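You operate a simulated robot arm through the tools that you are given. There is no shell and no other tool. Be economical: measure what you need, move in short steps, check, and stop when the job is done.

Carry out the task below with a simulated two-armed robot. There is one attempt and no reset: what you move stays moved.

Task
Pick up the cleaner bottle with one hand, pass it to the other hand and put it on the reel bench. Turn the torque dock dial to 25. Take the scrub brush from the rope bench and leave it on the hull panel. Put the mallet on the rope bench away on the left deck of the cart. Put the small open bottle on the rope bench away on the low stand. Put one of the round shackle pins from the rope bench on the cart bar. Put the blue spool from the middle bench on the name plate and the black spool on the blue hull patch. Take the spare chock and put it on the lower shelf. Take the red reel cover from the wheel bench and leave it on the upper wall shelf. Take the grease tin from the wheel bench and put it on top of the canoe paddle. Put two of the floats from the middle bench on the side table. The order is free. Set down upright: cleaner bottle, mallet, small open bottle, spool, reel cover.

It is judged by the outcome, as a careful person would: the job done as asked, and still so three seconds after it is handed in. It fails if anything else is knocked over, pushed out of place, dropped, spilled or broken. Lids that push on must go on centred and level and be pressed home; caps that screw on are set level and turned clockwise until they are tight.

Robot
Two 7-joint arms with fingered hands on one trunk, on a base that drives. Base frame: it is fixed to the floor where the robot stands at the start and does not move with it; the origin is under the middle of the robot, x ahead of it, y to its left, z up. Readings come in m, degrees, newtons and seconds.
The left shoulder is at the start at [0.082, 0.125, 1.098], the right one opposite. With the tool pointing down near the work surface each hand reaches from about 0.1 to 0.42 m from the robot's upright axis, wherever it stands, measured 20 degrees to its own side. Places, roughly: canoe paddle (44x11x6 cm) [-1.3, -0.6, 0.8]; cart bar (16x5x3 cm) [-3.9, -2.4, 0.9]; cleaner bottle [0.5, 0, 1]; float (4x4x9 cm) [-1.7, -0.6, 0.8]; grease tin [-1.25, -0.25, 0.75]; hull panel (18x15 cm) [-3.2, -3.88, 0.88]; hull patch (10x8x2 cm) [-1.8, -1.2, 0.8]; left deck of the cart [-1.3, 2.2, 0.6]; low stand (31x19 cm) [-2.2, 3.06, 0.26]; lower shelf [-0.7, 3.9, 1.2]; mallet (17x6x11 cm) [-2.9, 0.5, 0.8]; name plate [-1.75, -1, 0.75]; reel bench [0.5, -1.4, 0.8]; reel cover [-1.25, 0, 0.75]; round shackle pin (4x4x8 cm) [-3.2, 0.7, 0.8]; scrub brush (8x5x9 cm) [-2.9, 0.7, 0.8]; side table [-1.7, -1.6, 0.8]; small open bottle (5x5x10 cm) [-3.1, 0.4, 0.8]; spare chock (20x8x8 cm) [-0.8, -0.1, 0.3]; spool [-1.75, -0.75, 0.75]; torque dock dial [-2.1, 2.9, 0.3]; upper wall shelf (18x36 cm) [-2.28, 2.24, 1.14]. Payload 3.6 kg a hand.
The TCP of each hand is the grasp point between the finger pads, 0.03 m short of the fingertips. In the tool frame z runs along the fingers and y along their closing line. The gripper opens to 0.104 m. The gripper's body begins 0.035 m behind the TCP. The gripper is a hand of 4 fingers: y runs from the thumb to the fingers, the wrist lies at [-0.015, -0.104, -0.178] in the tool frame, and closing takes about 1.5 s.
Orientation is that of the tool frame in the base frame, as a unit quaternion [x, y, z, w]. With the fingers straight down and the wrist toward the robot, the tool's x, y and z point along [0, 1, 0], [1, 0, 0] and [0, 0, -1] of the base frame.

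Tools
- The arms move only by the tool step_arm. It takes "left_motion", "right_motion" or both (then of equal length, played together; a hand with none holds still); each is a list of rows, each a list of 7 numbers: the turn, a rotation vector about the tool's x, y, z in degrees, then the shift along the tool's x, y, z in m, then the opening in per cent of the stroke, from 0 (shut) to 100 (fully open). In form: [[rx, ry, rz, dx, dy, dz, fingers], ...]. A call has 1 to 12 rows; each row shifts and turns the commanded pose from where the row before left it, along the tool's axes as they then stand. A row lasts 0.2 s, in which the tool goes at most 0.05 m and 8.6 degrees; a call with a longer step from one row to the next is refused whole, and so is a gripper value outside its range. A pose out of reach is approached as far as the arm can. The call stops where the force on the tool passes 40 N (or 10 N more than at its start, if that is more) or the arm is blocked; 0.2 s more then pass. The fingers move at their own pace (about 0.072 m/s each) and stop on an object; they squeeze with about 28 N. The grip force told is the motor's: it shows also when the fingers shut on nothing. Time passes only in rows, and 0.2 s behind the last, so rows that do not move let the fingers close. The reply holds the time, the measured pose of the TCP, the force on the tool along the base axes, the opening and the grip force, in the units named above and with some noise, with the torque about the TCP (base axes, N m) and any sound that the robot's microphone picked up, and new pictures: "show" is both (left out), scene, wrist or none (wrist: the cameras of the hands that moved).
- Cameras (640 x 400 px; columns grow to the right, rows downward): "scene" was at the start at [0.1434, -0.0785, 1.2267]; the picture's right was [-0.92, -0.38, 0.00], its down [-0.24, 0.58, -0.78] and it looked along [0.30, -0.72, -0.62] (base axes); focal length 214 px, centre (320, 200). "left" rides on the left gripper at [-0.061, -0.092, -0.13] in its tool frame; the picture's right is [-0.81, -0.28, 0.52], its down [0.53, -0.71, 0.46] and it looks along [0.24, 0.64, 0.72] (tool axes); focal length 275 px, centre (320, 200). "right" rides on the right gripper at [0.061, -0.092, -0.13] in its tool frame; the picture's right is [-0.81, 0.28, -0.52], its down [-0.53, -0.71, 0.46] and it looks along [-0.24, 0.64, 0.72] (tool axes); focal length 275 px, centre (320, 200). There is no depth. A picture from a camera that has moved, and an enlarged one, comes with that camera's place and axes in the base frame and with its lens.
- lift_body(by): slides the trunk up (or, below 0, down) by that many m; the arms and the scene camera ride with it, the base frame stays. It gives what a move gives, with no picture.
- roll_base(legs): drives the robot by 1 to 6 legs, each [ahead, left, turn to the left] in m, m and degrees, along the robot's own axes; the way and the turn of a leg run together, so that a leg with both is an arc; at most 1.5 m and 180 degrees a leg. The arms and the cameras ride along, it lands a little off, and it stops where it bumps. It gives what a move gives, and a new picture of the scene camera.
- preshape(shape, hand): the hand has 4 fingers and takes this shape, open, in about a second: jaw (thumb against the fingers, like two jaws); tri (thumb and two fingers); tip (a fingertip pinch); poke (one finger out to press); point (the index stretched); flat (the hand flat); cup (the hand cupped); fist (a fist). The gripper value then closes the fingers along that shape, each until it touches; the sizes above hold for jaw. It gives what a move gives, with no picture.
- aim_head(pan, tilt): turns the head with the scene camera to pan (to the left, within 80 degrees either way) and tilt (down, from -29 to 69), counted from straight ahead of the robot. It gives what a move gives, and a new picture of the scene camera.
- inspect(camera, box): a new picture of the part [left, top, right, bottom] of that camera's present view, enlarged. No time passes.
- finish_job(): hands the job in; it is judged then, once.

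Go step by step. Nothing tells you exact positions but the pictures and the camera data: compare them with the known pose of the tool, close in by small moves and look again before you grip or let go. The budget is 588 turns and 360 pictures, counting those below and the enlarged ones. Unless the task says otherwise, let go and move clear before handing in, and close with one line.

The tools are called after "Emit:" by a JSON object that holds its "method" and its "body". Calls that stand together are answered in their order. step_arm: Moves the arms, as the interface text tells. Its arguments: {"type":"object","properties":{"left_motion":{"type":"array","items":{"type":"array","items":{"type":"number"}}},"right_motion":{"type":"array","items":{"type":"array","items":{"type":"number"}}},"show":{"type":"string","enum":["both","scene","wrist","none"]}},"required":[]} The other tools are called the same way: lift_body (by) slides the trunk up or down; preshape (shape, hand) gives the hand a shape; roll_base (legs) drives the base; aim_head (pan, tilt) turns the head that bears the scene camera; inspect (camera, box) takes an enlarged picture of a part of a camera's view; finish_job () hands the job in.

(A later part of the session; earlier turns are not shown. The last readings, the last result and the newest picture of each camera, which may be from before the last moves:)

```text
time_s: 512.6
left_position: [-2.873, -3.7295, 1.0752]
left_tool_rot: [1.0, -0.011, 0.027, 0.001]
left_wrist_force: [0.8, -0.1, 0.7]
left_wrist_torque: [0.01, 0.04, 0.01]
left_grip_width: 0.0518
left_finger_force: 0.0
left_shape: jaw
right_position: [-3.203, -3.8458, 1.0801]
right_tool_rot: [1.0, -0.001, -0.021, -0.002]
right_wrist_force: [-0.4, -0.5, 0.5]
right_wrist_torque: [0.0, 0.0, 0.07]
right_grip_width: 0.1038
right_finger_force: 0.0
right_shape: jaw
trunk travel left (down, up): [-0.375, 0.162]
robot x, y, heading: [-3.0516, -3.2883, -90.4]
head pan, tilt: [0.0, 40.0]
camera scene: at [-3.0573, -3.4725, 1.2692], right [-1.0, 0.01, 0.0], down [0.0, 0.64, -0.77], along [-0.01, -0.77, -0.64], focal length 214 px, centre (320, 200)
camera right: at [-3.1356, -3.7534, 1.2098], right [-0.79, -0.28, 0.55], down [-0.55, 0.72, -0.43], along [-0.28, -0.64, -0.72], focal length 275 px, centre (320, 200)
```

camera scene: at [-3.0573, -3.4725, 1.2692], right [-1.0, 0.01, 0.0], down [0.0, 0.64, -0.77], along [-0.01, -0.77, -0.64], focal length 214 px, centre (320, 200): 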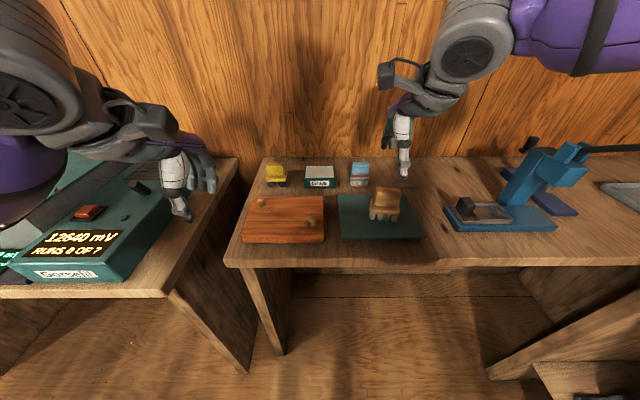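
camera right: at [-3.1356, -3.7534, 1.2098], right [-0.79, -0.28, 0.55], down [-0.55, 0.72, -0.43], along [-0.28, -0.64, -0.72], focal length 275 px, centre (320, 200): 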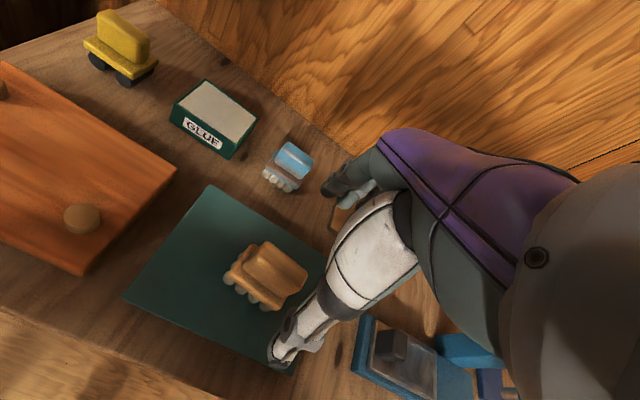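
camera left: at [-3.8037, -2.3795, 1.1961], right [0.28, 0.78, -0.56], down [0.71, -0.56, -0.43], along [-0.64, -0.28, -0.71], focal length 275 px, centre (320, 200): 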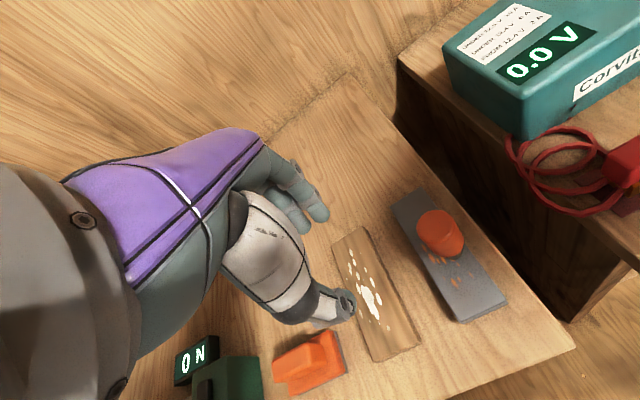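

Brush delivered. Now return to the rope bench for the mallet and small bottle.

Emit:
{"method": "roll_base", "body": {"legs": [[-0.5, 0, 0], [0, 0, 180], [1.35, 0, 0], [1.3, 0, 0]]}}

Emit:
{"method": "aim_head", "body": {"pan": 0, "tilt": 45}}

```text
time_s: 535.2
left_position: [-3.0839, 0.303, 1.0743]
left_tool_rot: [0.029, 0.999, 0.001, -0.027]
left_wrist_force: [1.0, 0.5, -0.1]
left_wrist_torque: [0.0, -0.02, 0.01]
left_grip_width: 0.0518
left_finger_force: 0.1
left_shape: jaw
right_position: [-2.7501, 0.4084, 1.0803]
right_tool_rot: [0.017, 1.0, -0.003, 0.02]
right_wrist_force: [0.1, 0.5, 0.0]
right_wrist_torque: [0.01, 0.01, 0.01]
right_grip_width: 0.1037
right_finger_force: 0.0
right_shape: jaw
trunk travel left (down, up): [-0.375, 0.162]
robot x, y, heading: [-2.9174, -0.1474, 87.4]
head pan, tilt: [0.0, 40.0]
camera scene: at [-2.9097, 0.0429, 1.269], right [1.0, -0.04, 0.0], down [-0.03, -0.64, -0.77], along [0.03, 0.77, -0.64], focal length 214 px, centre (320, 200)
```

scene: 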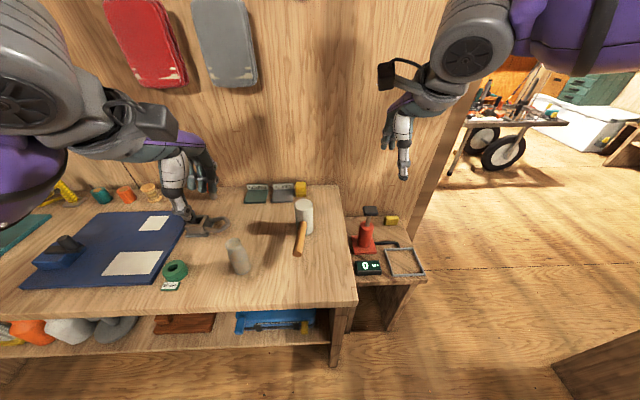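

```text
time_s: 535.9
left_position: [-3.0827, 0.3029, 1.0737]
left_tool_rot: [0.027, 0.999, 0.001, -0.027]
left_wrist_force: [0.9, -0.2, -0.5]
left_wrist_torque: [0.0, -0.01, 0.02]
left_grip_width: 0.052
left_finger_force: 0.0
left_shape: jaw
right_position: [-2.7496, 0.409, 1.0812]
right_tool_rot: [0.018, 1.0, -0.004, 0.02]
right_wrist_force: [0.4, -0.6, 0.1]
right_wrist_torque: [-0.02, 0.02, 0.02]
right_grip_width: 0.1037
right_finger_force: 0.1
right_shape: jaw
trunk travel left (down, up): [-0.375, 0.162]
robot x, y, heading: [-2.9145, -0.1446, 87.6]
head pan, tilt: [0.0, 45.0]
camera scene: at [-2.9099, 0.039, 1.2617], right [1.0, -0.04, 0.0], down [-0.03, -0.71, -0.71], along [0.03, 0.71, -0.71], focal length 214 px, centre (320, 200)
```

scene: 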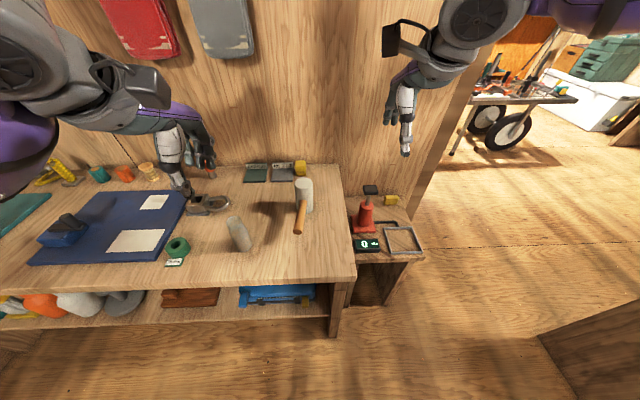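

Mallet head at (-2.940,0.51), bottle at (-3.110,0.38). Align the base and bring the hands above them.

Emit:
{"method": "roll_base", "body": {"legs": [[0.1, 0.06, 2.5]]}}

Emit:
{"method": "step_arm", "body": {"left_motion": [[0, 0, 0, -0.01, -0.01, 0.01, 80], [0, 0, 0, -0.01, -0.01, 0.02, 80], [0, 0, 0, 0, 0, 0.02, 80], [0, 0, 0, 0, 0, 0.02, 80]], "right_motion": [[0, 0, 0, 0.035, 0, 0, 100], [0, 0, 0, 0.035, 0, 0.01, 100], [0, 0, 0, 0.035, 0, 0.02, 100], [0, 0, 0, 0.03, 0, 0.02, 100]]}}

```text
time_s: 537.1
left_position: [-3.1612, 0.3945, 1.074]
left_tool_rot: [0.006, 1.0, 0.0, -0.027]
left_wrist_force: [0.0, 0.2, 0.2]
left_wrist_torque: [0.0, -0.01, 0.03]
left_grip_width: 0.0515
left_finger_force: 0.0
left_shape: jaw
right_position: [-2.8309, 0.5158, 1.0809]
right_tool_rot: [-0.004, 1.0, -0.004, 0.02]
right_wrist_force: [-0.8, 0.4, 0.8]
right_wrist_torque: [-0.04, -0.03, -0.01]
right_grip_width: 0.1039
right_finger_force: 0.0
right_shape: jaw
trunk travel left (down, up): [-0.375, 0.162]
robot x, y, heading: [-2.9739, -0.045, 90.2]
head pan, tilt: [0.0, 45.0]
camera scene: at [-2.9759, 0.1398, 1.2616], right [1.0, 0.0, 0.0], down [0.0, -0.71, -0.71], along [0.0, 0.71, -0.71], focal length 214 px, centre (320, 200)
```

scene: 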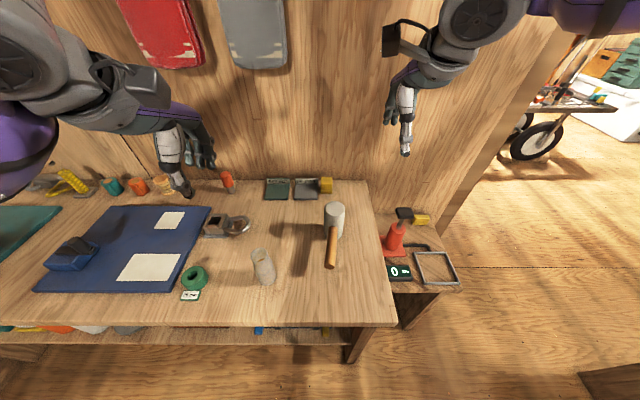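

```text
time_s: 538.1
left_position: [-3.1442, 0.3747, 1.0031]
left_tool_rot: [0.006, 1.0, 0.0, -0.026]
left_wrist_force: [0.9, -0.2, 0.5]
left_wrist_torque: [-0.03, -0.01, 0.0]
left_grip_width: 0.083
left_finger_force: 0.0
left_shape: jaw
right_position: [-2.9073, 0.515, 1.0611]
right_tool_rot: [-0.003, 1.0, -0.002, 0.021]
right_wrist_force: [0.0, 0.2, -0.3]
right_wrist_torque: [-0.03, 0.0, 0.02]
right_grip_width: 0.1035
right_finger_force: 0.1
right_shape: jaw
right hand out of reach, approached as far as the arm can: row 3, 4
trunk travel left (down, up): [-0.375, 0.162]
robot x, y, heading: [-2.9791, -0.0465, 90.2]
head pan, tilt: [0.0, 45.0]
camera scene: at [-2.9757, 0.1395, 1.2617], right [1.0, 0.0, 0.0], down [0.0, -0.71, -0.71], along [0.0, 0.71, -0.71], focal length 214 px, centre (320, 200)
camera right: at [-2.9743, 0.4248, 1.1904], right [0.79, 0.28, 0.55], down [0.56, -0.71, -0.43], along [0.27, 0.64, -0.72], focal length 275 px, centre (320, 200)
camera left: at [-3.0777, 0.2817, 1.1308], right [0.78, -0.28, -0.56], down [-0.57, -0.71, -0.43], along [-0.27, 0.65, -0.71], focal length 275 px, centre (320, 200)
```

scene: 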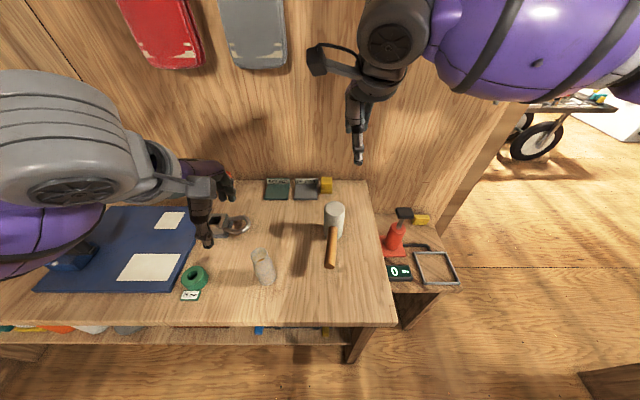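
right: 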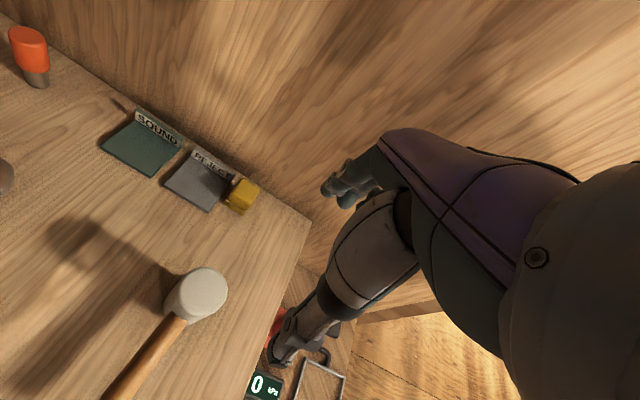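
left: 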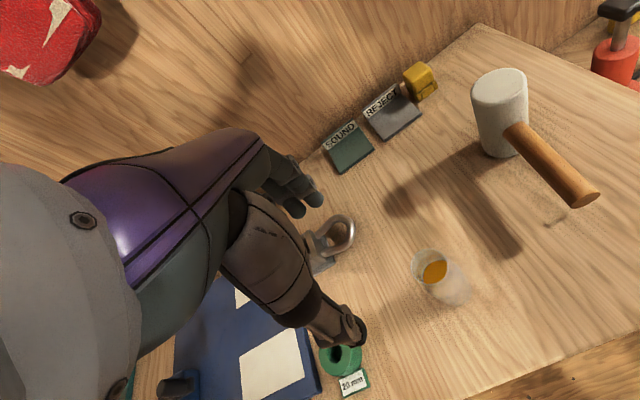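

Shift the base 5 cm left for comfort and align: bottle (-3.103,0.380), mallet (-2.941,0.507).

Emit:
{"method": "roll_base", "body": {"legs": [[0, 0.05, 0]]}}

Emit:
{"method": "step_arm", "body": {"left_motion": [[0, 0, 0, -0.03, 0.002, 0, 80], [0, 0, 0, -0.03, 0.002, 0.02, 80], [0, 0, 0, -0.03, 0.001, 0.03, 80]], "right_motion": [[0, 0, 0, -0.016, -0.007, 0.03, 100], [0, 0, 0, 0, 0, 0.03, 100], [0, 0, 0, 0, 0, 0.03, 80]], "show": "wrist"}}

```text
time_s: 539.2
left_position: [-3.1946, 0.373, 1.0046]
left_tool_rot: [0.006, 1.0, 0.0, -0.027]
left_wrist_force: [-0.1, 0.4, -0.3]
left_wrist_torque: [0.02, -0.02, 0.0]
left_grip_width: 0.083
left_finger_force: 0.0
left_shape: jaw
right_position: [-2.9576, 0.5146, 1.0613]
right_tool_rot: [-0.003, 1.0, -0.003, 0.022]
right_wrist_force: [1.2, 0.0, 0.0]
right_wrist_torque: [0.0, -0.01, -0.01]
right_grip_width: 0.1039
right_finger_force: 0.0
right_shape: jaw
trunk travel left (down, up): [-0.375, 0.162]
robot x, y, heading: [-3.0248, -0.044, 89.9]
head pan, tilt: [0.0, 45.0]
camera scene: at [-3.025, 0.1391, 1.2617], right [1.0, 0.0, 0.0], down [0.0, -0.71, -0.71], along [0.0, 0.71, -0.71], focal length 214 px, centre (320, 200)
```

scene: 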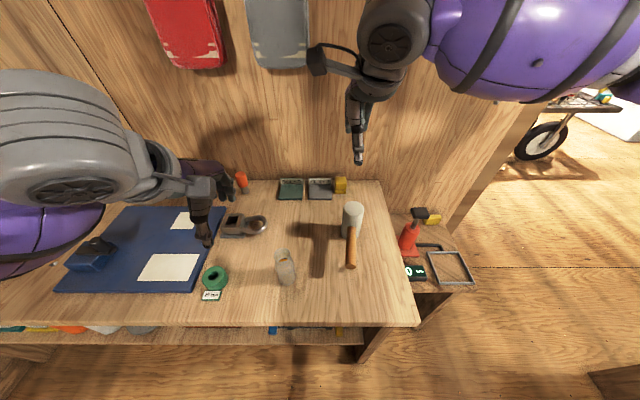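

```text
time_s: 540.0
left_position: [-3.1051, 0.378, 0.9502]
left_tool_rot: [0.006, 1.0, 0.001, -0.028]
left_wrist_force: [-0.4, 0.0, -0.4]
left_wrist_torque: [0.0, -0.01, 0.0]
left_grip_width: 0.083
left_finger_force: 0.2
left_shape: jaw
right_position: [-2.9373, 0.5088, 0.9711]
right_tool_rot: [-0.003, 1.0, -0.003, 0.02]
right_wrist_force: [-0.4, 0.4, -0.3]
right_wrist_torque: [-0.01, 0.02, 0.01]
right_grip_width: 0.0832
right_finger_force: 0.0
right_shape: jaw
trunk travel left (down, up): [-0.375, 0.162]
robot x, y, heading: [-3.0242, -0.044, 90.0]
head pan, tilt: [0.0, 45.0]
camera right: at [-3.0028, 0.4182, 1.1011], right [0.79, 0.28, 0.55], down [0.55, -0.71, -0.43], along [0.27, 0.64, -0.72], focal length 275 px, centre (320, 200)
camera left: at [-3.0384, 0.2859, 1.0777], right [0.78, -0.28, -0.56], down [-0.57, -0.71, -0.43], along [-0.27, 0.65, -0.71], focal length 275 px, centre (320, 200)
```

right: 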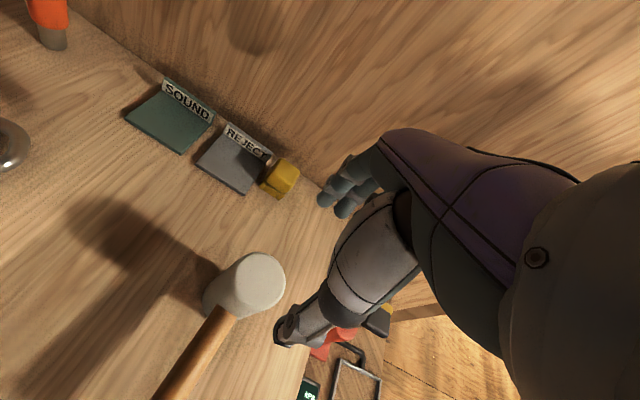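
left: 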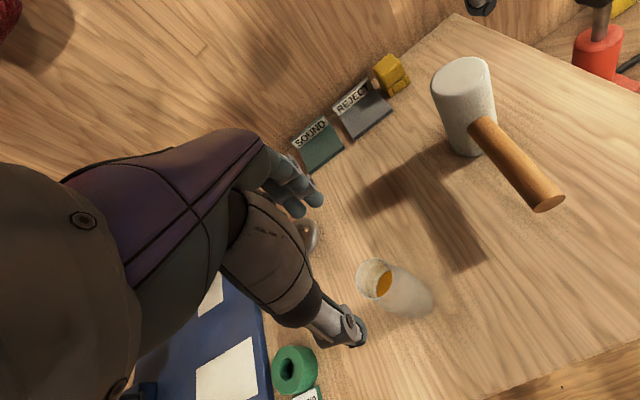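

Both aligned. Descend: left to z 0.832 (bottle), right to z 0.852 (mallet head), and close.

Emit:
{"method": "step_arm", "body": {"left_motion": [[0, 0, 0, 0, 0.001, 0.03, 80], [0, 0, 0, 0, 0, 0.03, 80], [0, 0, 0, 0, 0, 0.03, 80], [0, 0, 0, 0, 0, 0.028, 80], [0, 0, 0, 0, 0, 0, 0], [0, 0, 0, 0, 0, 0, 0], [0, 0, 0, 0, 0, 0, 0], [0, 0, 0, 0, 0, 0, 0]], "right_motion": [[0, 0, 0, 0.004, 0.002, 0.03, 80], [0, 0, 0, 0, 0, 0.03, 80], [0, 0, 0, 0, 0, 0.03, 80], [0, 0, 0, 0, 0, 0.029, 80], [0, 0, 0, 0, 0, 0, 0], [0, 0, 0, 0, 0, 0, 0], [0, 0, 0, 0, 0, 0, 0], [0, 0, 0, 0, 0, 0, 0]], "show": "wrist"}}

```text
time_s: 541.8
left_position: [-3.1135, 0.3787, 0.8337]
left_tool_rot: [0.006, 1.0, -0.001, -0.027]
left_wrist_force: [0.3, 0.1, -0.4]
left_wrist_torque: [-0.03, 0.03, -0.01]
left_grip_width: 0.0305
left_finger_force: 28.2
left_shape: jaw
right_position: [-2.937, 0.5101, 0.8534]
right_tool_rot: [-0.003, 1.0, -0.003, 0.021]
right_wrist_force: [0.1, -0.7, 0.3]
right_wrist_torque: [-0.03, -0.01, -0.06]
right_grip_width: 0.0463
right_finger_force: 28.2
right_shape: jaw
trunk travel left (down, up): [-0.375, 0.162]
robot x, y, heading: [-3.0199, -0.048, 90.2]
head pan, tilt: [0.0, 45.0]
camera right: at [-3.002, 0.4185, 0.9824], right [0.79, 0.28, 0.55], down [0.56, -0.71, -0.43], along [0.27, 0.64, -0.72], focal length 275 px, centre (320, 200)
camera left: at [-3.0456, 0.2864, 0.9605], right [0.78, -0.29, -0.56], down [-0.57, -0.71, -0.43], along [-0.27, 0.65, -0.71], focal length 275 px, centre (320, 200)
```

right: 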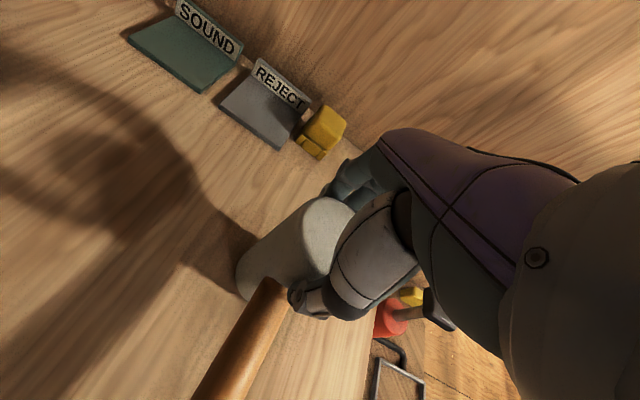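
left: 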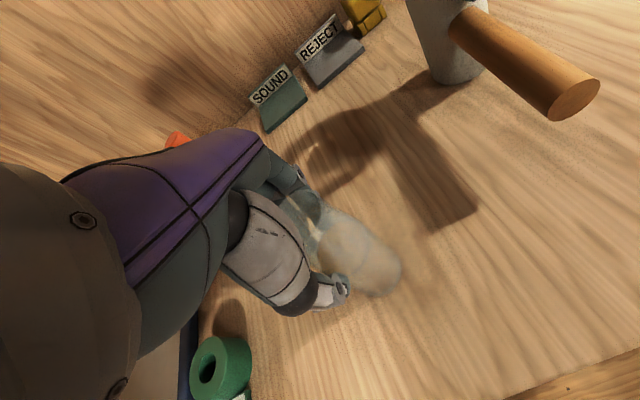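

Both gripped (bottle 30 mm, mallet 46 mm). Lift both straight up.

Emit:
{"method": "step_arm", "body": {"left_motion": [[0, 0, 0, 0, 0, -0.02, 0], [0, 0, 0, 0, 0, -0.03, 0], [0, 0, 0, 0, 0, -0.03, 0], [0, 0, 0, 0, 0, -0.03, 0], [0, 0, 0, 0, 0, -0.03, 0]], "right_motion": [[0, 0, 0, 0, 0, -0.02, 0], [0, 0, 0, 0, 0, -0.03, 0], [0, 0, 0, 0, 0, -0.03, 0], [0, 0, 0, 0, 0, -0.03, 0], [0, 0, 0, 0, 0, -0.03, 0]], "show": "both"}}

```text
time_s: 543.0
left_position: [-3.1051, 0.3788, 0.9724]
left_tool_rot: [0.007, 1.0, 0.0, -0.026]
left_wrist_force: [0.7, 0.3, -1.7]
left_wrist_torque: [-0.01, -0.02, 0.0]
left_grip_width: 0.0299
left_finger_force: 27.6
left_shape: jaw
right_position: [-2.9429, 0.5093, 0.9941]
right_tool_rot: [-0.002, 1.0, -0.004, 0.021]
right_wrist_force: [-0.2, 0.1, -3.2]
right_wrist_torque: [0.02, 0.03, -0.01]
right_grip_width: 0.046
right_finger_force: 28.4
right_shape: jaw
trunk travel left (down, up): [-0.375, 0.162]
robot x, y, heading: [-3.0264, -0.0471, 90.1]
head pan, tilt: [0.0, 45.0]
camera scene: at [-3.0246, 0.139, 1.2617], right [1.0, 0.0, 0.0], down [0.0, -0.71, -0.71], along [0.0, 0.71, -0.71], focal length 214 px, centre (320, 200)
camera right: at [-3.0085, 0.4188, 1.1221], right [0.79, 0.28, 0.55], down [0.56, -0.71, -0.43], along [0.27, 0.64, -0.72], focal length 275 px, centre (320, 200)
camera left: at [-3.038, 0.2869, 1.1001], right [0.78, -0.29, -0.56], down [-0.57, -0.71, -0.43], along [-0.27, 0.65, -0.71], focal length 275 px, centre (320, 200)
```

scene: 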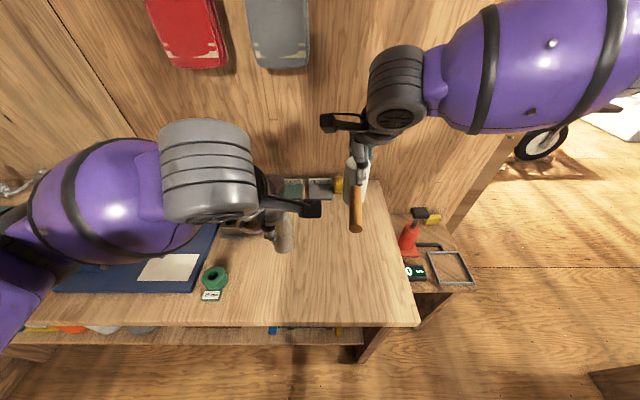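
right: 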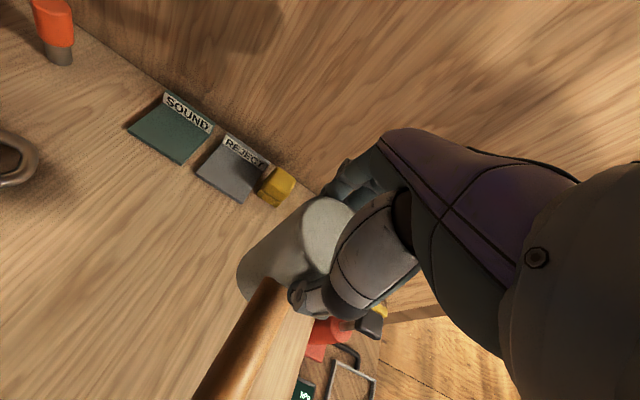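
left: 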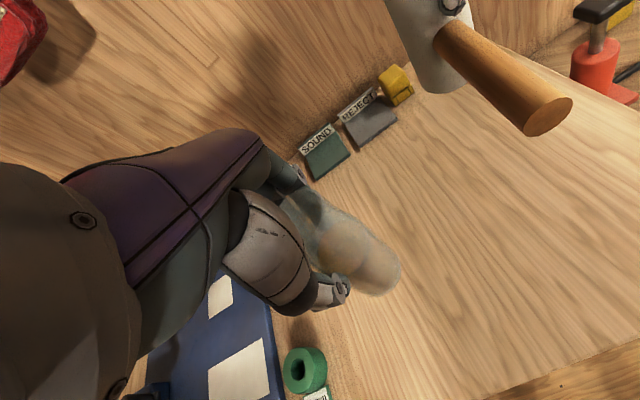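

Both upright. Raise the trunk, back off, face east and pass through the gap to the cart area.

Emit:
{"method": "lift_body", "body": {"by": 0.15}}

Emit:
{"method": "roll_base", "body": {"legs": [[-0.25, 0, 0], [0, -0.1, -90], [0.82, 0.1, 0]]}}

Emit:
{"method": "aim_head", "body": {"pan": 20, "tilt": 35}}

```text
time_s: 544.8
left_position: [-3.1058, 0.3792, 1.1197]
left_tool_rot: [0.006, 1.0, -0.001, -0.027]
left_wrist_force: [0.0, -0.4, -1.7]
left_wrist_torque: [-0.02, -0.01, -0.01]
left_grip_width: 0.0301
left_finger_force: 28.4
left_shape: jaw
right_position: [-2.941, 0.5052, 1.1876]
right_tool_rot: [-0.001, 0.999, 0.039, 0.021]
right_wrist_force: [0.3, 0.8, -3.3]
right_wrist_torque: [0.0, 0.03, -0.02]
right_grip_width: 0.0462
right_finger_force: 28.5
right_shape: jaw
trunk travel left (down, up): [-0.525, 0.012]
robot x, y, heading: [-3.0189, -0.0436, 90.0]
head pan, tilt: [0.0, 45.0]
```

```text
time_s: 554.4
left_position: [-1.7329, -0.1733, 1.1192]
left_tool_rot: [0.71, 0.704, 0.018, -0.02]
left_wrist_force: [-0.2, 0.4, -1.4]
left_wrist_torque: [-0.01, -0.03, 0.02]
left_grip_width: 0.0297
left_finger_force: 27.9
left_shape: jaw
right_position: [-1.6066, -0.3359, 1.1892]
right_tool_rot: [0.704, 0.709, 0.014, 0.043]
right_wrist_force: [0.0, 0.0, -3.4]
right_wrist_torque: [-0.02, 0.01, 0.01]
right_grip_width: 0.0457
right_finger_force: 27.7
right_shape: jaw
trunk travel left (down, up): [-0.525, 0.012]
robot x, y, heading: [-2.1583, -0.2569, 0.1]
head pan, tilt: [0.0, 45.0]
stopped in leg 3: the robot was blocked; the commanded pose is now the measured one
camera scene: at [-2.0597, -0.2553, 1.4284], right [0.01, -1.0, 0.0], down [-0.71, 0.0, -0.71], along [0.71, 0.0, -0.71], focal length 214 px, centre (320, 200)
```

scene: 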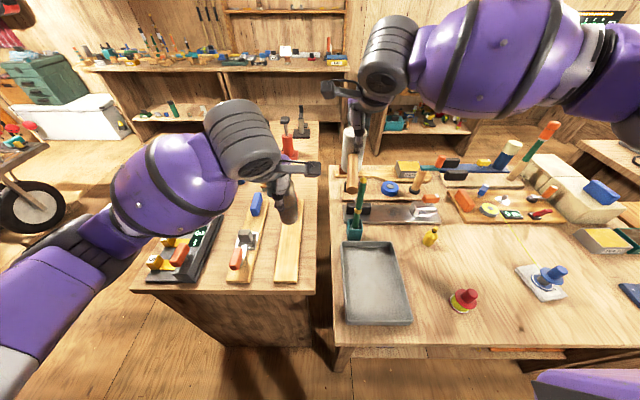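

```text
time_s: 555.2
left_position: [-1.7323, -0.1731, 1.1218]
left_tool_rot: [0.71, 0.704, 0.019, -0.019]
left_wrist_force: [-0.8, -0.3, -0.9]
left_wrist_torque: [-0.02, 0.06, 0.06]
left_grip_width: 0.0298
left_finger_force: 28.0
left_shape: jaw
right_position: [-1.6061, -0.3359, 1.1893]
right_tool_rot: [0.704, 0.708, 0.014, 0.043]
right_wrist_force: [0.1, -0.5, -2.6]
right_wrist_torque: [0.03, -0.01, -0.03]
right_grip_width: 0.0459
right_finger_force: 28.1
right_shape: jaw
trunk travel left (down, up): [-0.525, 0.012]
robot x, y, heading: [-2.1547, -0.2573, 0.1]
head pan, tilt: [20.0, 35.0]
camera scene: at [-2.0588, -0.2255, 1.4433], right [0.35, -0.94, 0.0], down [-0.54, -0.2, -0.82], along [0.77, 0.28, -0.57], focal length 214 px, centre (320, 200)
```

scene: 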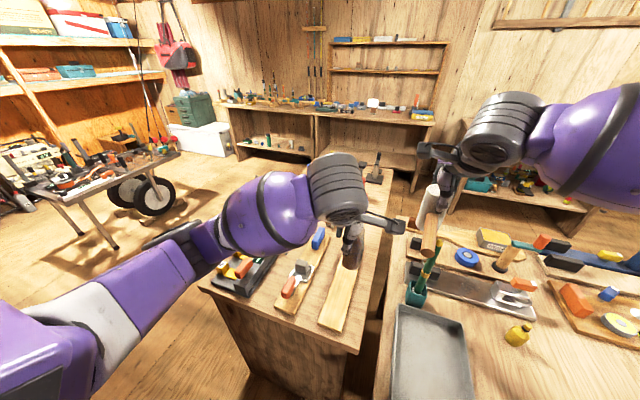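

Bumped the middle bench edge; ease back slightly and strafe north through the gap.

Emit:
{"method": "roll_base", "body": {"legs": [[-0.03, 0, 0], [0, 0.8, 0]]}}

```text
time_s: 563.0
left_position: [-1.7669, 0.6192, 1.1215]
left_tool_rot: [0.711, 0.702, 0.019, -0.019]
left_wrist_force: [0.1, -0.3, -1.4]
left_wrist_torque: [-0.02, 0.03, -0.01]
left_grip_width: 0.0297
left_finger_force: 28.1
left_shape: jaw
right_position: [-1.6408, 0.4566, 1.1892]
right_tool_rot: [0.704, 0.709, 0.014, 0.043]
right_wrist_force: [-0.9, 0.1, -4.2]
right_wrist_torque: [-0.03, 0.05, 0.03]
right_grip_width: 0.046
right_finger_force: 27.8
right_shape: jaw
trunk travel left (down, up): [-0.525, 0.012]
robot x, y, heading: [-2.1909, 0.5379, 0.3]
head pan, tilt: [20.0, 35.0]
camera scene: at [-2.0929, 0.5684, 1.4433], right [0.35, -0.94, 0.0], down [-0.54, -0.2, -0.82], along [0.77, 0.28, -0.57], focal length 214 px, centre (320, 200)
```

scene: 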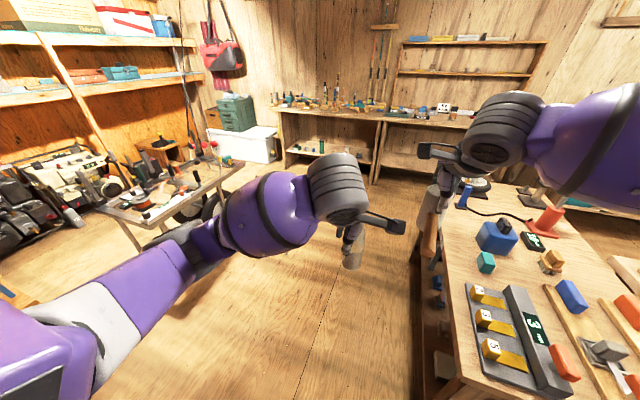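

Through the gap. Continue east then north, and face the cart.

Emit:
{"method": "roll_base", "body": {"legs": [[0.2, 0.1, 0], [0.45, 0.45, 0], [0, 0, 90]]}}

Emit:
{"method": "aim_head", "body": {"pan": 0, "tilt": 45}}

```text
time_s: 572.6
left_position: [-1.6248, 1.5191, 1.1213]
left_tool_rot: [0.007, 1.0, 0.0, -0.027]
left_wrist_force: [1.2, 0.0, -0.9]
left_wrist_torque: [0.0, 0.01, 0.01]
left_grip_width: 0.0294
left_finger_force: 27.7
left_shape: jaw
right_position: [-1.4604, 1.6449, 1.1893]
right_tool_rot: [-0.002, 0.999, 0.04, 0.021]
right_wrist_force: [0.3, 0.3, -3.0]
right_wrist_torque: [-0.02, -0.01, -0.02]
right_grip_width: 0.0456
right_finger_force: 28.1
right_shape: jaw
trunk travel left (down, up): [-0.525, 0.012]
robot x, y, heading: [-1.5421, 1.0987, 90.1]
head pan, tilt: [20.0, 35.0]
camera scene: at [-1.5741, 1.195, 1.4433], right [0.94, 0.34, 0.0], down [0.2, -0.54, -0.82], along [-0.28, 0.77, -0.57], focal length 214 px, centre (320, 200)
```

scene: 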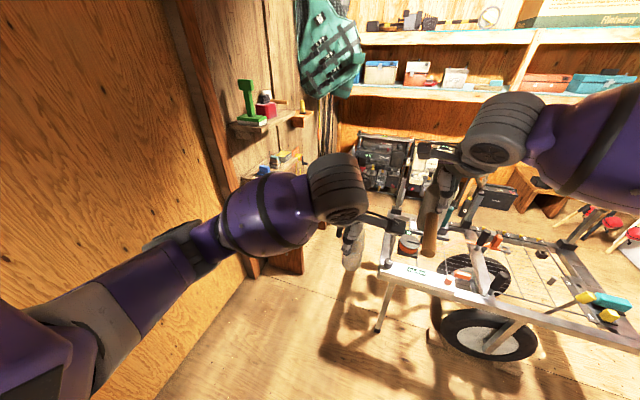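

```text
time_s: 573.5
left_position: [-1.6241, 1.5189, 1.121]
left_tool_rot: [0.007, 1.0, 0.001, -0.027]
left_wrist_force: [0.1, 0.4, 0.2]
left_wrist_torque: [0.02, 0.01, 0.01]
left_grip_width: 0.0294
left_finger_force: 27.9
left_shape: jaw
right_position: [-1.4616, 1.6441, 1.1887]
right_tool_rot: [-0.002, 0.999, 0.04, 0.021]
right_wrist_force: [0.4, 0.6, -3.1]
right_wrist_torque: [-0.01, -0.03, -0.01]
right_grip_width: 0.0455
right_finger_force: 28.0
right_shape: jaw
trunk travel left (down, up): [-0.525, 0.012]
robot x, y, heading: [-1.5443, 1.093, 90.0]
head pan, tilt: [0.0, 45.0]
camera scene: at [-1.544, 1.1936, 1.4286], right [1.0, 0.0, 0.0], down [0.0, -0.71, -0.71], along [0.0, 0.71, -0.71], focal length 214 px, centre (320, 200)
```

scene: 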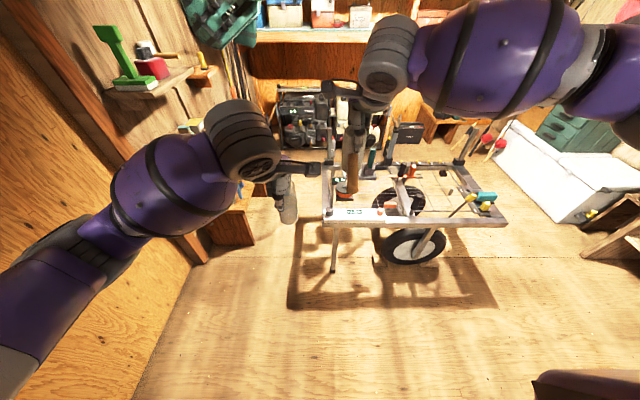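

Emit:
{"method": "step_arm", "body": {"right_motion": [[0, 0, 0, -0.04, 0, 0, 0], [0, 0, 0, -0.04, 0, 0, 0], [0, 0, 0, -0.04, 0, 0, 0], [0, 0, 0, -0.04, 0, 0, 0], [0, 0, 0, -0.04, 0, 0, 0]], "show": "none"}}

Emit:
{"method": "roll_base", "body": {"legs": [[0.15, 0, 0]]}}

Emit:
{"method": "inspect", "body": {"camera": "scene", "box": [300, 130, 500, 270]}}

```text
time_s: 574.7
left_position: [-1.6234, 1.5185, 1.1218]
left_tool_rot: [0.005, 1.0, 0.0, -0.028]
left_wrist_force: [0.1, 0.0, -1.0]
left_wrist_torque: [-0.03, 0.05, 0.02]
left_grip_width: 0.0292
left_finger_force: 27.6
left_shape: jaw
right_position: [-1.2598, 1.6447, 1.1955]
right_tool_rot: [-0.002, 0.999, 0.041, 0.02]
right_wrist_force: [0.0, 0.5, -3.7]
right_wrist_torque: [-0.02, 0.01, 0.01]
right_grip_width: 0.0456
right_finger_force: 27.9
right_shape: jaw
trunk travel left (down, up): [-0.525, 0.012]
robot x, y, heading: [-1.5417, 1.096, 90.0]
head pan, tilt: [0.0, 45.0]
```

```text
time_s: 576.0
left_position: [-1.6249, 1.6646, 1.1204]
left_tool_rot: [0.007, 1.0, 0.0, -0.027]
left_wrist_force: [0.5, -0.6, -0.9]
left_wrist_torque: [-0.01, 0.03, -0.02]
left_grip_width: 0.0297
left_finger_force: 27.9
left_shape: jaw
right_position: [-1.2609, 1.7914, 1.1948]
right_tool_rot: [-0.002, 0.999, 0.041, 0.021]
right_wrist_force: [0.0, 0.0, -3.1]
right_wrist_torque: [-0.01, 0.01, -0.02]
right_grip_width: 0.0454
right_finger_force: 28.6
right_shape: jaw
trunk travel left (down, up): [-0.525, 0.012]
robot x, y, heading: [-1.5392, 1.2414, 90.3]
head pan, tilt: [0.0, 45.0]
camera scene: at [-1.544, 1.3395, 1.4286], right [1.0, 0.0, 0.0], down [0.0, -0.71, -0.71], along [0.0, 0.71, -0.71], focal length 214 px, centre (320, 200)
```

scene: 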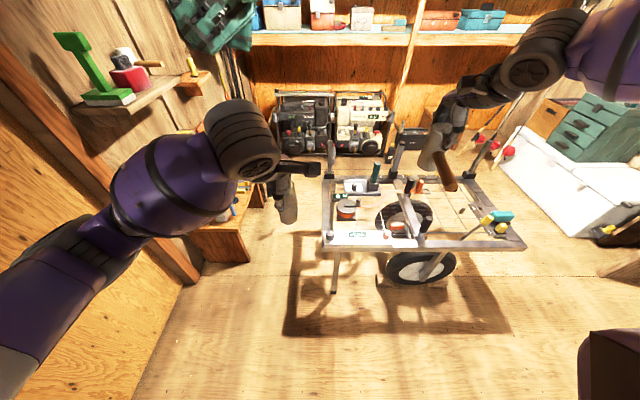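

```text
2.86 times, centred on (400, 200) of scene
camera zoom: at [-1.544, 1.3395, 1.4286], right [1.0, 0.0, 0.0], down [0.0, -0.71, -0.71], along [0.0, 0.71, -0.71], focal length 613 px, centre (91, 200)
```

zoom: 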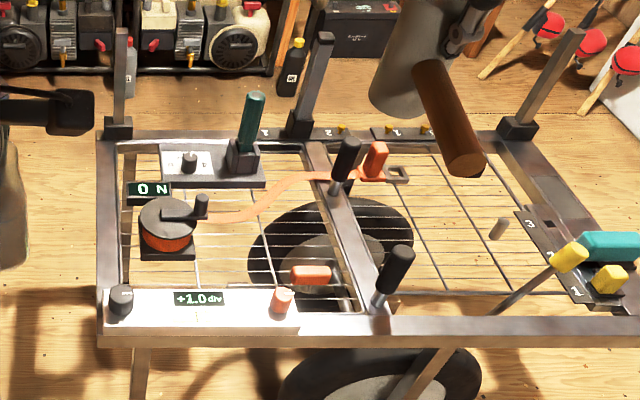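

The left deck is a grid between the frame and centre beam; a free spot for the mallet is near (-1.286, 2.045), with the handle lying between the display and orange knob. Move the bottle hand out of the way, straighten the mallet, and approach.

Emit:
{"method": "step_arm", "body": {"left_motion": [[0, 0, 0, 0.03, -0.02, -0.02, 0], [0, 0, 0, 0.035, -0.02, -0.02, 0], [0, 0, 0, 0.035, -0.02, -0.02, 0], [0, 0, 0, 0.035, -0.02, -0.02, 0], [0, 0, 0, 0.035, 0, -0.02, 0], [0, 0, 0, 0.03, 0, 0, 0]], "right_motion": [[4.9, 0, 0, 0, 0, 0, 0], [0, 0, 0, 0, 0, 0, 0], [0, 0, 0, 0, 0, 0, 0], [0, 0, 0, 0, 0, 0, 0], [0, 0, 0, 0, 0, 0, 0], [0, 0, 0, 0, 0, 0, 0]], "show": "none"}}

Emit:
{"method": "roll_base", "body": {"legs": [[0.25, -0.11, 0]]}}

Emit:
{"method": "lift_body", "body": {"by": -0.22}}

Emit:
{"method": "aim_head", "body": {"pan": -5, "tilt": 50}}

```text
time_s: 577.4
left_position: [-1.8219, 1.587, 1.2315]
left_tool_rot: [0.007, 1.0, 0.001, -0.027]
left_wrist_force: [0.4, 0.4, -1.1]
left_wrist_torque: [0.01, -0.02, 0.01]
left_grip_width: 0.0287
left_finger_force: 28.2
left_shape: jaw
right_position: [-1.2624, 1.7885, 1.1955]
right_tool_rot: [0.0, 1.0, -0.003, 0.021]
right_wrist_force: [-0.4, -0.2, -2.3]
right_wrist_torque: [0.01, 0.0, 0.01]
right_grip_width: 0.0458
right_finger_force: 28.0
right_shape: jaw
trunk travel left (down, up): [-0.525, 0.012]
robot x, y, heading: [-1.5417, 1.2393, 90.1]
head pan, tilt: [0.0, 45.0]
```

```text
time_s: 579.4
left_position: [-1.7118, 1.8381, 1.2314]
left_tool_rot: [0.006, 1.0, 0.0, -0.027]
left_wrist_force: [0.1, -0.7, -1.3]
left_wrist_torque: [-0.01, 0.04, 0.01]
left_grip_width: 0.0287
left_finger_force: 28.2
left_shape: jaw
right_position: [-1.1525, 2.0406, 1.1953]
right_tool_rot: [-0.001, 1.0, -0.003, 0.021]
right_wrist_force: [0.9, -0.3, -4.1]
right_wrist_torque: [0.01, -0.01, -0.01]
right_grip_width: 0.0454
right_finger_force: 28.3
right_shape: jaw
trunk travel left (down, up): [-0.525, 0.012]
robot x, y, heading: [-1.4389, 1.4887, 90.1]
head pan, tilt: [0.0, 45.0]
camera scene: at [-1.4349, 1.5893, 1.4286], right [1.0, 0.0, 0.0], down [0.0, -0.71, -0.71], along [0.0, 0.71, -0.71], focal length 214 px, centre (320, 200)
```

scene: 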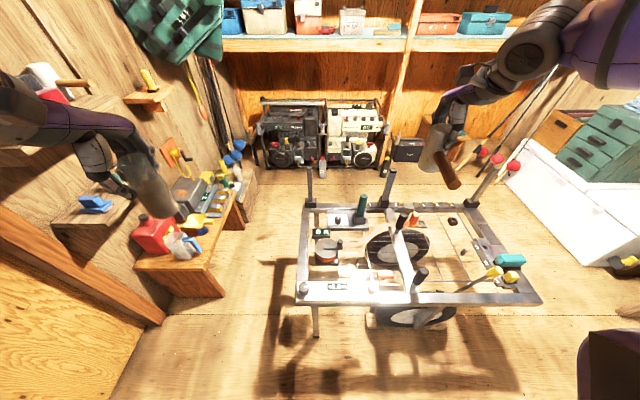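

```text
time_s: 581.7
left_position: [-1.7121, 1.8521, 0.9301]
left_tool_rot: [0.011, 0.991, -0.131, -0.026]
left_wrist_force: [1.1, 0.6, -0.5]
left_wrist_torque: [-0.01, -0.01, -0.01]
left_grip_width: 0.0287
left_finger_force: 28.2
left_shape: jaw
right_position: [-1.1518, 2.0383, 0.9766]
right_tool_rot: [0.0, 1.0, -0.003, 0.021]
right_wrist_force: [1.0, -1.0, -3.4]
right_wrist_torque: [0.03, -0.01, -0.02]
right_grip_width: 0.0454
right_finger_force: 28.3
right_shape: jaw
trunk travel left (down, up): [-0.305, 0.232]
robot x, y, heading: [-1.4338, 1.4871, 90.1]
head pan, tilt: [0.0, 45.0]
```

```text
time_s: 582.4
left_position: [-1.7113, 1.8514, 0.9313]
left_tool_rot: [0.01, 0.991, -0.13, -0.025]
left_wrist_force: [0.0, 0.5, -1.3]
left_wrist_torque: [0.04, 0.04, 0.02]
left_grip_width: 0.0287
left_finger_force: 28.1
left_shape: jaw
right_position: [-1.1521, 2.0407, 0.9755]
right_tool_rot: [-0.001, 1.0, -0.003, 0.021]
right_wrist_force: [-0.1, -0.9, -3.2]
right_wrist_torque: [0.01, -0.04, 0.01]
right_grip_width: 0.0453
right_finger_force: 28.1
right_shape: jaw
trunk travel left (down, up): [-0.305, 0.232]
robot x, y, heading: [-1.4343, 1.489, 90.2]
head pan, tilt: [-5.0, 50.0]
camera scene: at [-1.4283, 1.6861, 1.1865], right [1.0, -0.09, 0.0], down [-0.07, -0.76, -0.64], along [0.06, 0.64, -0.77], focal length 214 px, centre (320, 200)
```

scene: 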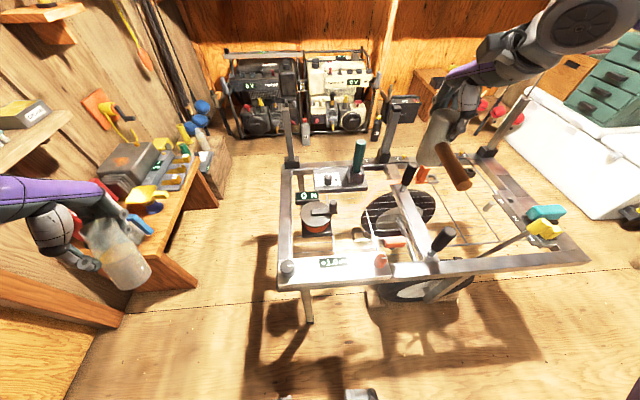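

The left hand tilted ~15° due to reach limits; correct it promptly by pitching back and extending forward. Then inspect the deck.

Emit:
{"method": "step_arm", "body": {"left_motion": [[-5, 0, 0, 0, 0.025, 0, 0], [-5, 0, 0, 0, 0.025, 0, 0], [-5, 0, 0, 0, 0.02, -0.01, 0]], "show": "none"}}

Emit:
{"method": "inspect", "body": {"camera": "scene", "box": [260, 140, 460, 300]}}

```text
time_s: 583.1
left_position: [-1.7091, 1.9215, 0.9276]
left_tool_rot: [0.014, 1.0, 0.0, -0.025]
left_wrist_force: [0.3, 0.5, -1.2]
left_wrist_torque: [-0.03, 0.01, -0.01]
left_grip_width: 0.0285
left_finger_force: 27.9
left_shape: jaw
right_position: [-1.1519, 2.041, 0.9741]
right_tool_rot: [-0.001, 1.0, -0.002, 0.021]
right_wrist_force: [-0.7, 0.6, -1.8]
right_wrist_torque: [0.0, -0.04, 0.06]
right_grip_width: 0.0456
right_finger_force: 27.9
right_shape: jaw
trunk travel left (down, up): [-0.305, 0.232]
robot x, y, heading: [-1.4345, 1.4947, 89.8]
head pan, tilt: [-5.0, 50.0]
```

```text
2.50 times, centred on (360, 220) of scene
camera zoom: at [-1.4282, 1.6864, 1.1864], right [1.0, -0.09, 0.0], down [-0.07, -0.76, -0.64], along [0.06, 0.64, -0.77], focal length 536 px, centre (220, 150)
```

zoom: 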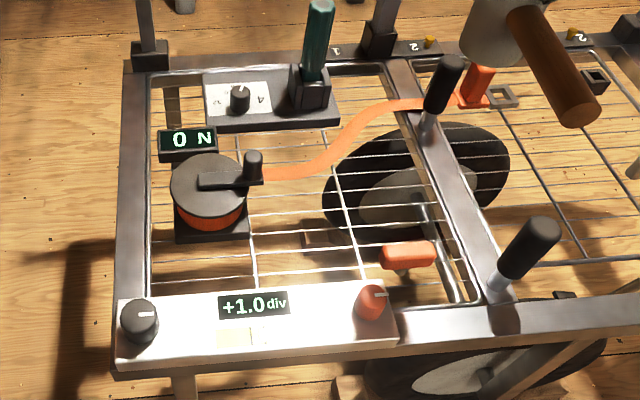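

Deck surface z≈0.57–0.6; target head centre (-1.29,2.044). Move the mallet over it and lower partway.

Emit:
{"method": "step_arm", "body": {"right_motion": [[0, 0, 0, 0.035, 0, 0, 0], [0, 0, 0, 0.035, 0, 0, 0], [0, 0, 0, 0.035, 0, 0, 0], [0, 0, 0, 0.028, 0.002, 0, 0], [0, 0, 0, 0, 0, 0.03, 0], [0, 0, 0, 0, 0, 0.03, 0], [0, 0, 0, 0, 0, 0.03, 0], [0, 0, 0, 0, 0, 0.03, 0]], "show": "both"}}

```text
time_s: 585.0
left_position: [-1.7085, 1.9217, 0.9293]
left_tool_rot: [0.014, 1.0, 0.0, -0.025]
left_wrist_force: [1.0, -0.9, -0.7]
left_wrist_torque: [-0.01, 0.05, 0.01]
left_grip_width: 0.0286
left_finger_force: 27.8
left_shape: jaw
right_position: [-1.2805, 2.0417, 0.8499]
right_tool_rot: [0.0, 1.0, -0.002, 0.02]
right_wrist_force: [0.2, -0.3, -3.3]
right_wrist_torque: [-0.01, 0.02, -0.02]
right_grip_width: 0.0454
right_finger_force: 28.2
right_shape: jaw
trunk travel left (down, up): [-0.305, 0.232]
robot x, y, heading: [-1.4342, 1.4898, 89.8]
head pan, tilt: [-5.0, 50.0]
camera scene: at [-1.4281, 1.6865, 1.1864], right [1.0, -0.09, 0.0], down [-0.07, -0.76, -0.64], along [0.06, 0.64, -0.77], focal length 214 px, centre (320, 200)
camera right: at [-1.3478, 1.9509, 0.9794], right [0.79, 0.28, 0.55], down [0.55, -0.71, -0.43], along [0.27, 0.64, -0.72], focal length 275 px, centre (320, 200)
```

scene: 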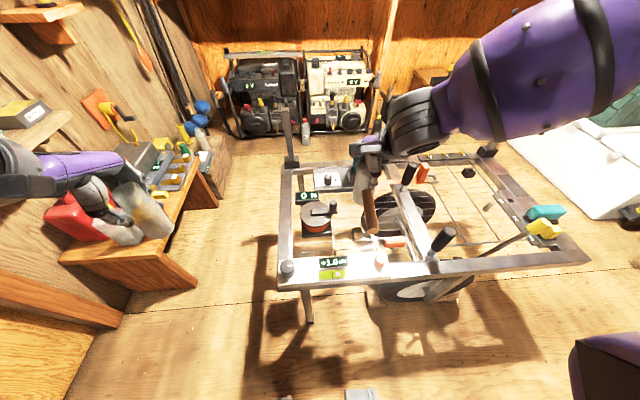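
right: 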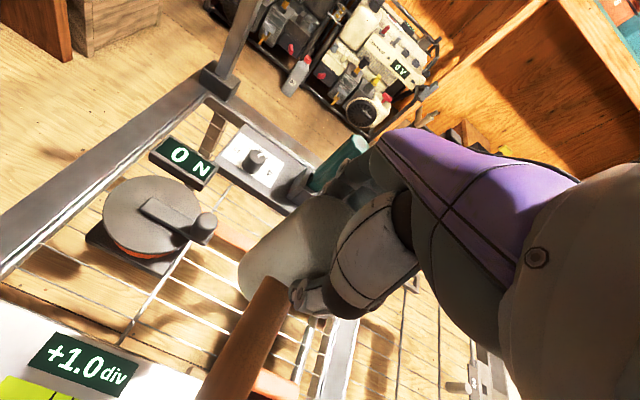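

Clearances to the reel knob and strap are fine. Lower further, then feel for contact.

Emit:
{"method": "step_arm", "body": {"right_motion": [[0, 0, 0, 0, 0, 0.03, 0], [0, 0, 0, 0, 0, 0.03, 0], [0, 0, 0, 0, 0, 0.03, 0], [0, 0, 0, 0, 0, 0.02, 0], [0, 0, 0, 0, 0, 0.01, 0]], "show": "both"}}

```text
time_s: 586.1
left_position: [-1.7088, 1.9215, 0.9282]
left_tool_rot: [0.014, 1.0, -0.001, -0.025]
left_wrist_force: [0.2, -0.5, -1.0]
left_wrist_torque: [0.05, -0.01, 0.02]
left_grip_width: 0.0286
left_finger_force: 27.8
left_shape: jaw
right_position: [-1.2764, 2.0401, 0.7314]
right_tool_rot: [0.0, 1.0, -0.003, 0.02]
right_wrist_force: [0.0, 0.1, -3.1]
right_wrist_torque: [-0.03, 0.01, -0.02]
right_grip_width: 0.0456
right_finger_force: 28.1
right_shape: jaw
trunk travel left (down, up): [-0.305, 0.232]
robot x, y, heading: [-1.4344, 1.4918, 90.3]
head pan, tilt: [-5.0, 50.0]
camera scene: at [-1.4282, 1.6862, 1.1865], right [1.0, -0.09, 0.0], down [-0.07, -0.76, -0.64], along [0.06, 0.64, -0.77], focal length 214 px, centre (320, 200)
camera right: at [-1.3415, 1.9504, 0.8588], right [0.79, 0.28, 0.55], down [0.55, -0.72, -0.43], along [0.27, 0.64, -0.72], focal length 275 px, centre (320, 200)
```

scene: 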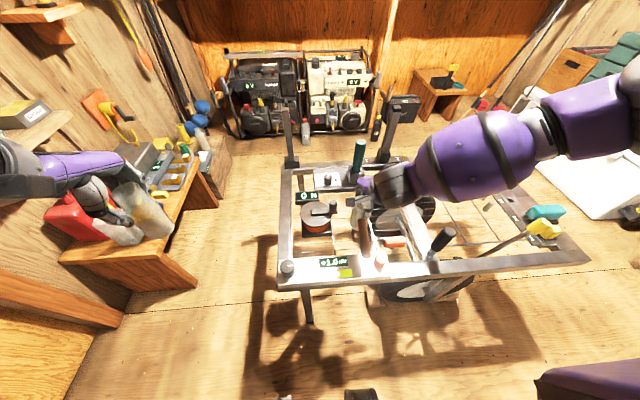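
right: 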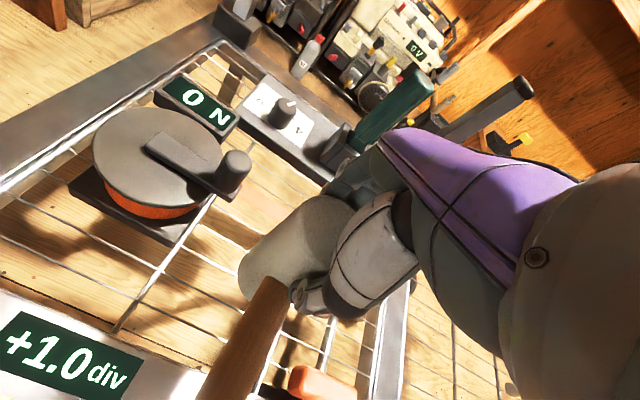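

Emit:
{"method": "inspect", "body": {"camera": "scene", "box": [280, 170, 440, 290]}}

```text
3.33 times, centred on (360, 230) of scene
camera zoom: at [-1.4282, 1.6862, 1.1865], right [1.0, -0.09, 0.0], down [-0.07, -0.76, -0.64], along [0.06, 0.64, -0.77], focal length 715 px, centre (187, 100)
```

zoom: 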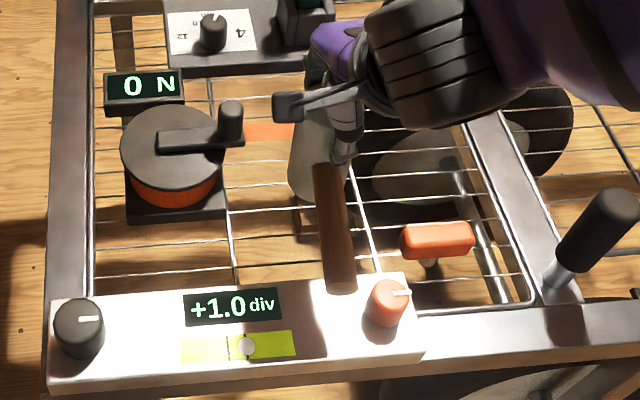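

Handle end passes left of the orange knob. Shift 8 mm left and lower step by step.

Emit:
{"method": "step_arm", "body": {"right_motion": [[0, 0, 0, 0.009, 0, 0.006, 0], [0, 0, 0, 0, 0, 0.006, 0]], "show": "none"}}

Emit:
{"method": "step_arm", "body": {"right_motion": [[0, 0, 0, 0, 0, 0.005, 0], [0, 0, 0, 0, 0, 0.004, 0]], "show": "none"}}

Emit:
{"method": "step_arm", "body": {"right_motion": [[0, 0, 0, 0, 0, 0.004, 0], [0, 0, 0, 0, 0, 0.004, 0]], "show": "none"}}

```text
time_s: 586.8
left_position: [-1.7087, 1.9206, 0.9283]
left_tool_rot: [0.013, 1.0, 0.0, -0.025]
left_wrist_force: [0.7, 0.0, -1.4]
left_wrist_torque: [-0.03, -0.02, -0.02]
left_grip_width: 0.0286
left_finger_force: 27.8
left_shape: jaw
right_position: [-1.2828, 2.0397, 0.7172]
right_tool_rot: [-0.001, 1.0, -0.002, 0.02]
right_wrist_force: [0.8, 0.4, -3.9]
right_wrist_torque: [-0.03, 0.01, 0.0]
right_grip_width: 0.0453
right_finger_force: 27.8
right_shape: jaw
trunk travel left (down, up): [-0.305, 0.232]
robot x, y, heading: [-1.4338, 1.4896, 89.9]
head pan, tilt: [-5.0, 50.0]
```

```text
time_s: 587.4
left_position: [-1.7082, 1.9213, 0.928]
left_tool_rot: [0.015, 1.0, 0.0, -0.024]
left_wrist_force: [-0.3, -0.2, -1.2]
left_wrist_torque: [0.0, 0.01, 0.0]
left_grip_width: 0.0286
left_finger_force: 28.3
left_shape: jaw
right_position: [-1.2826, 2.0402, 0.7084]
right_tool_rot: [-0.001, 1.0, -0.003, 0.021]
right_wrist_force: [0.1, 0.3, -3.0]
right_wrist_torque: [-0.03, 0.02, 0.04]
right_grip_width: 0.0453
right_finger_force: 27.5
right_shape: jaw
trunk travel left (down, up): [-0.305, 0.232]
robot x, y, heading: [-1.4317, 1.4899, 90.2]
head pan, tilt: [-5.0, 50.0]
```

```text
time_s: 588.0
left_position: [-1.7093, 1.9204, 0.9284]
left_tool_rot: [0.014, 1.0, 0.001, -0.025]
left_wrist_force: [0.2, 0.9, -0.6]
left_wrist_torque: [0.0, 0.01, -0.02]
left_grip_width: 0.0286
left_finger_force: 27.8
left_shape: jaw
right_position: [-1.2825, 2.0397, 0.7008]
right_tool_rot: [0.0, 1.0, -0.003, 0.02]
right_wrist_force: [0.5, 1.0, -2.6]
right_wrist_torque: [0.04, 0.04, -0.02]
right_grip_width: 0.0453
right_finger_force: 28.1
right_shape: jaw
trunk travel left (down, up): [-0.305, 0.232]
robot x, y, heading: [-1.432, 1.489, 90.3]
head pan, tilt: [-5.0, 50.0]
```

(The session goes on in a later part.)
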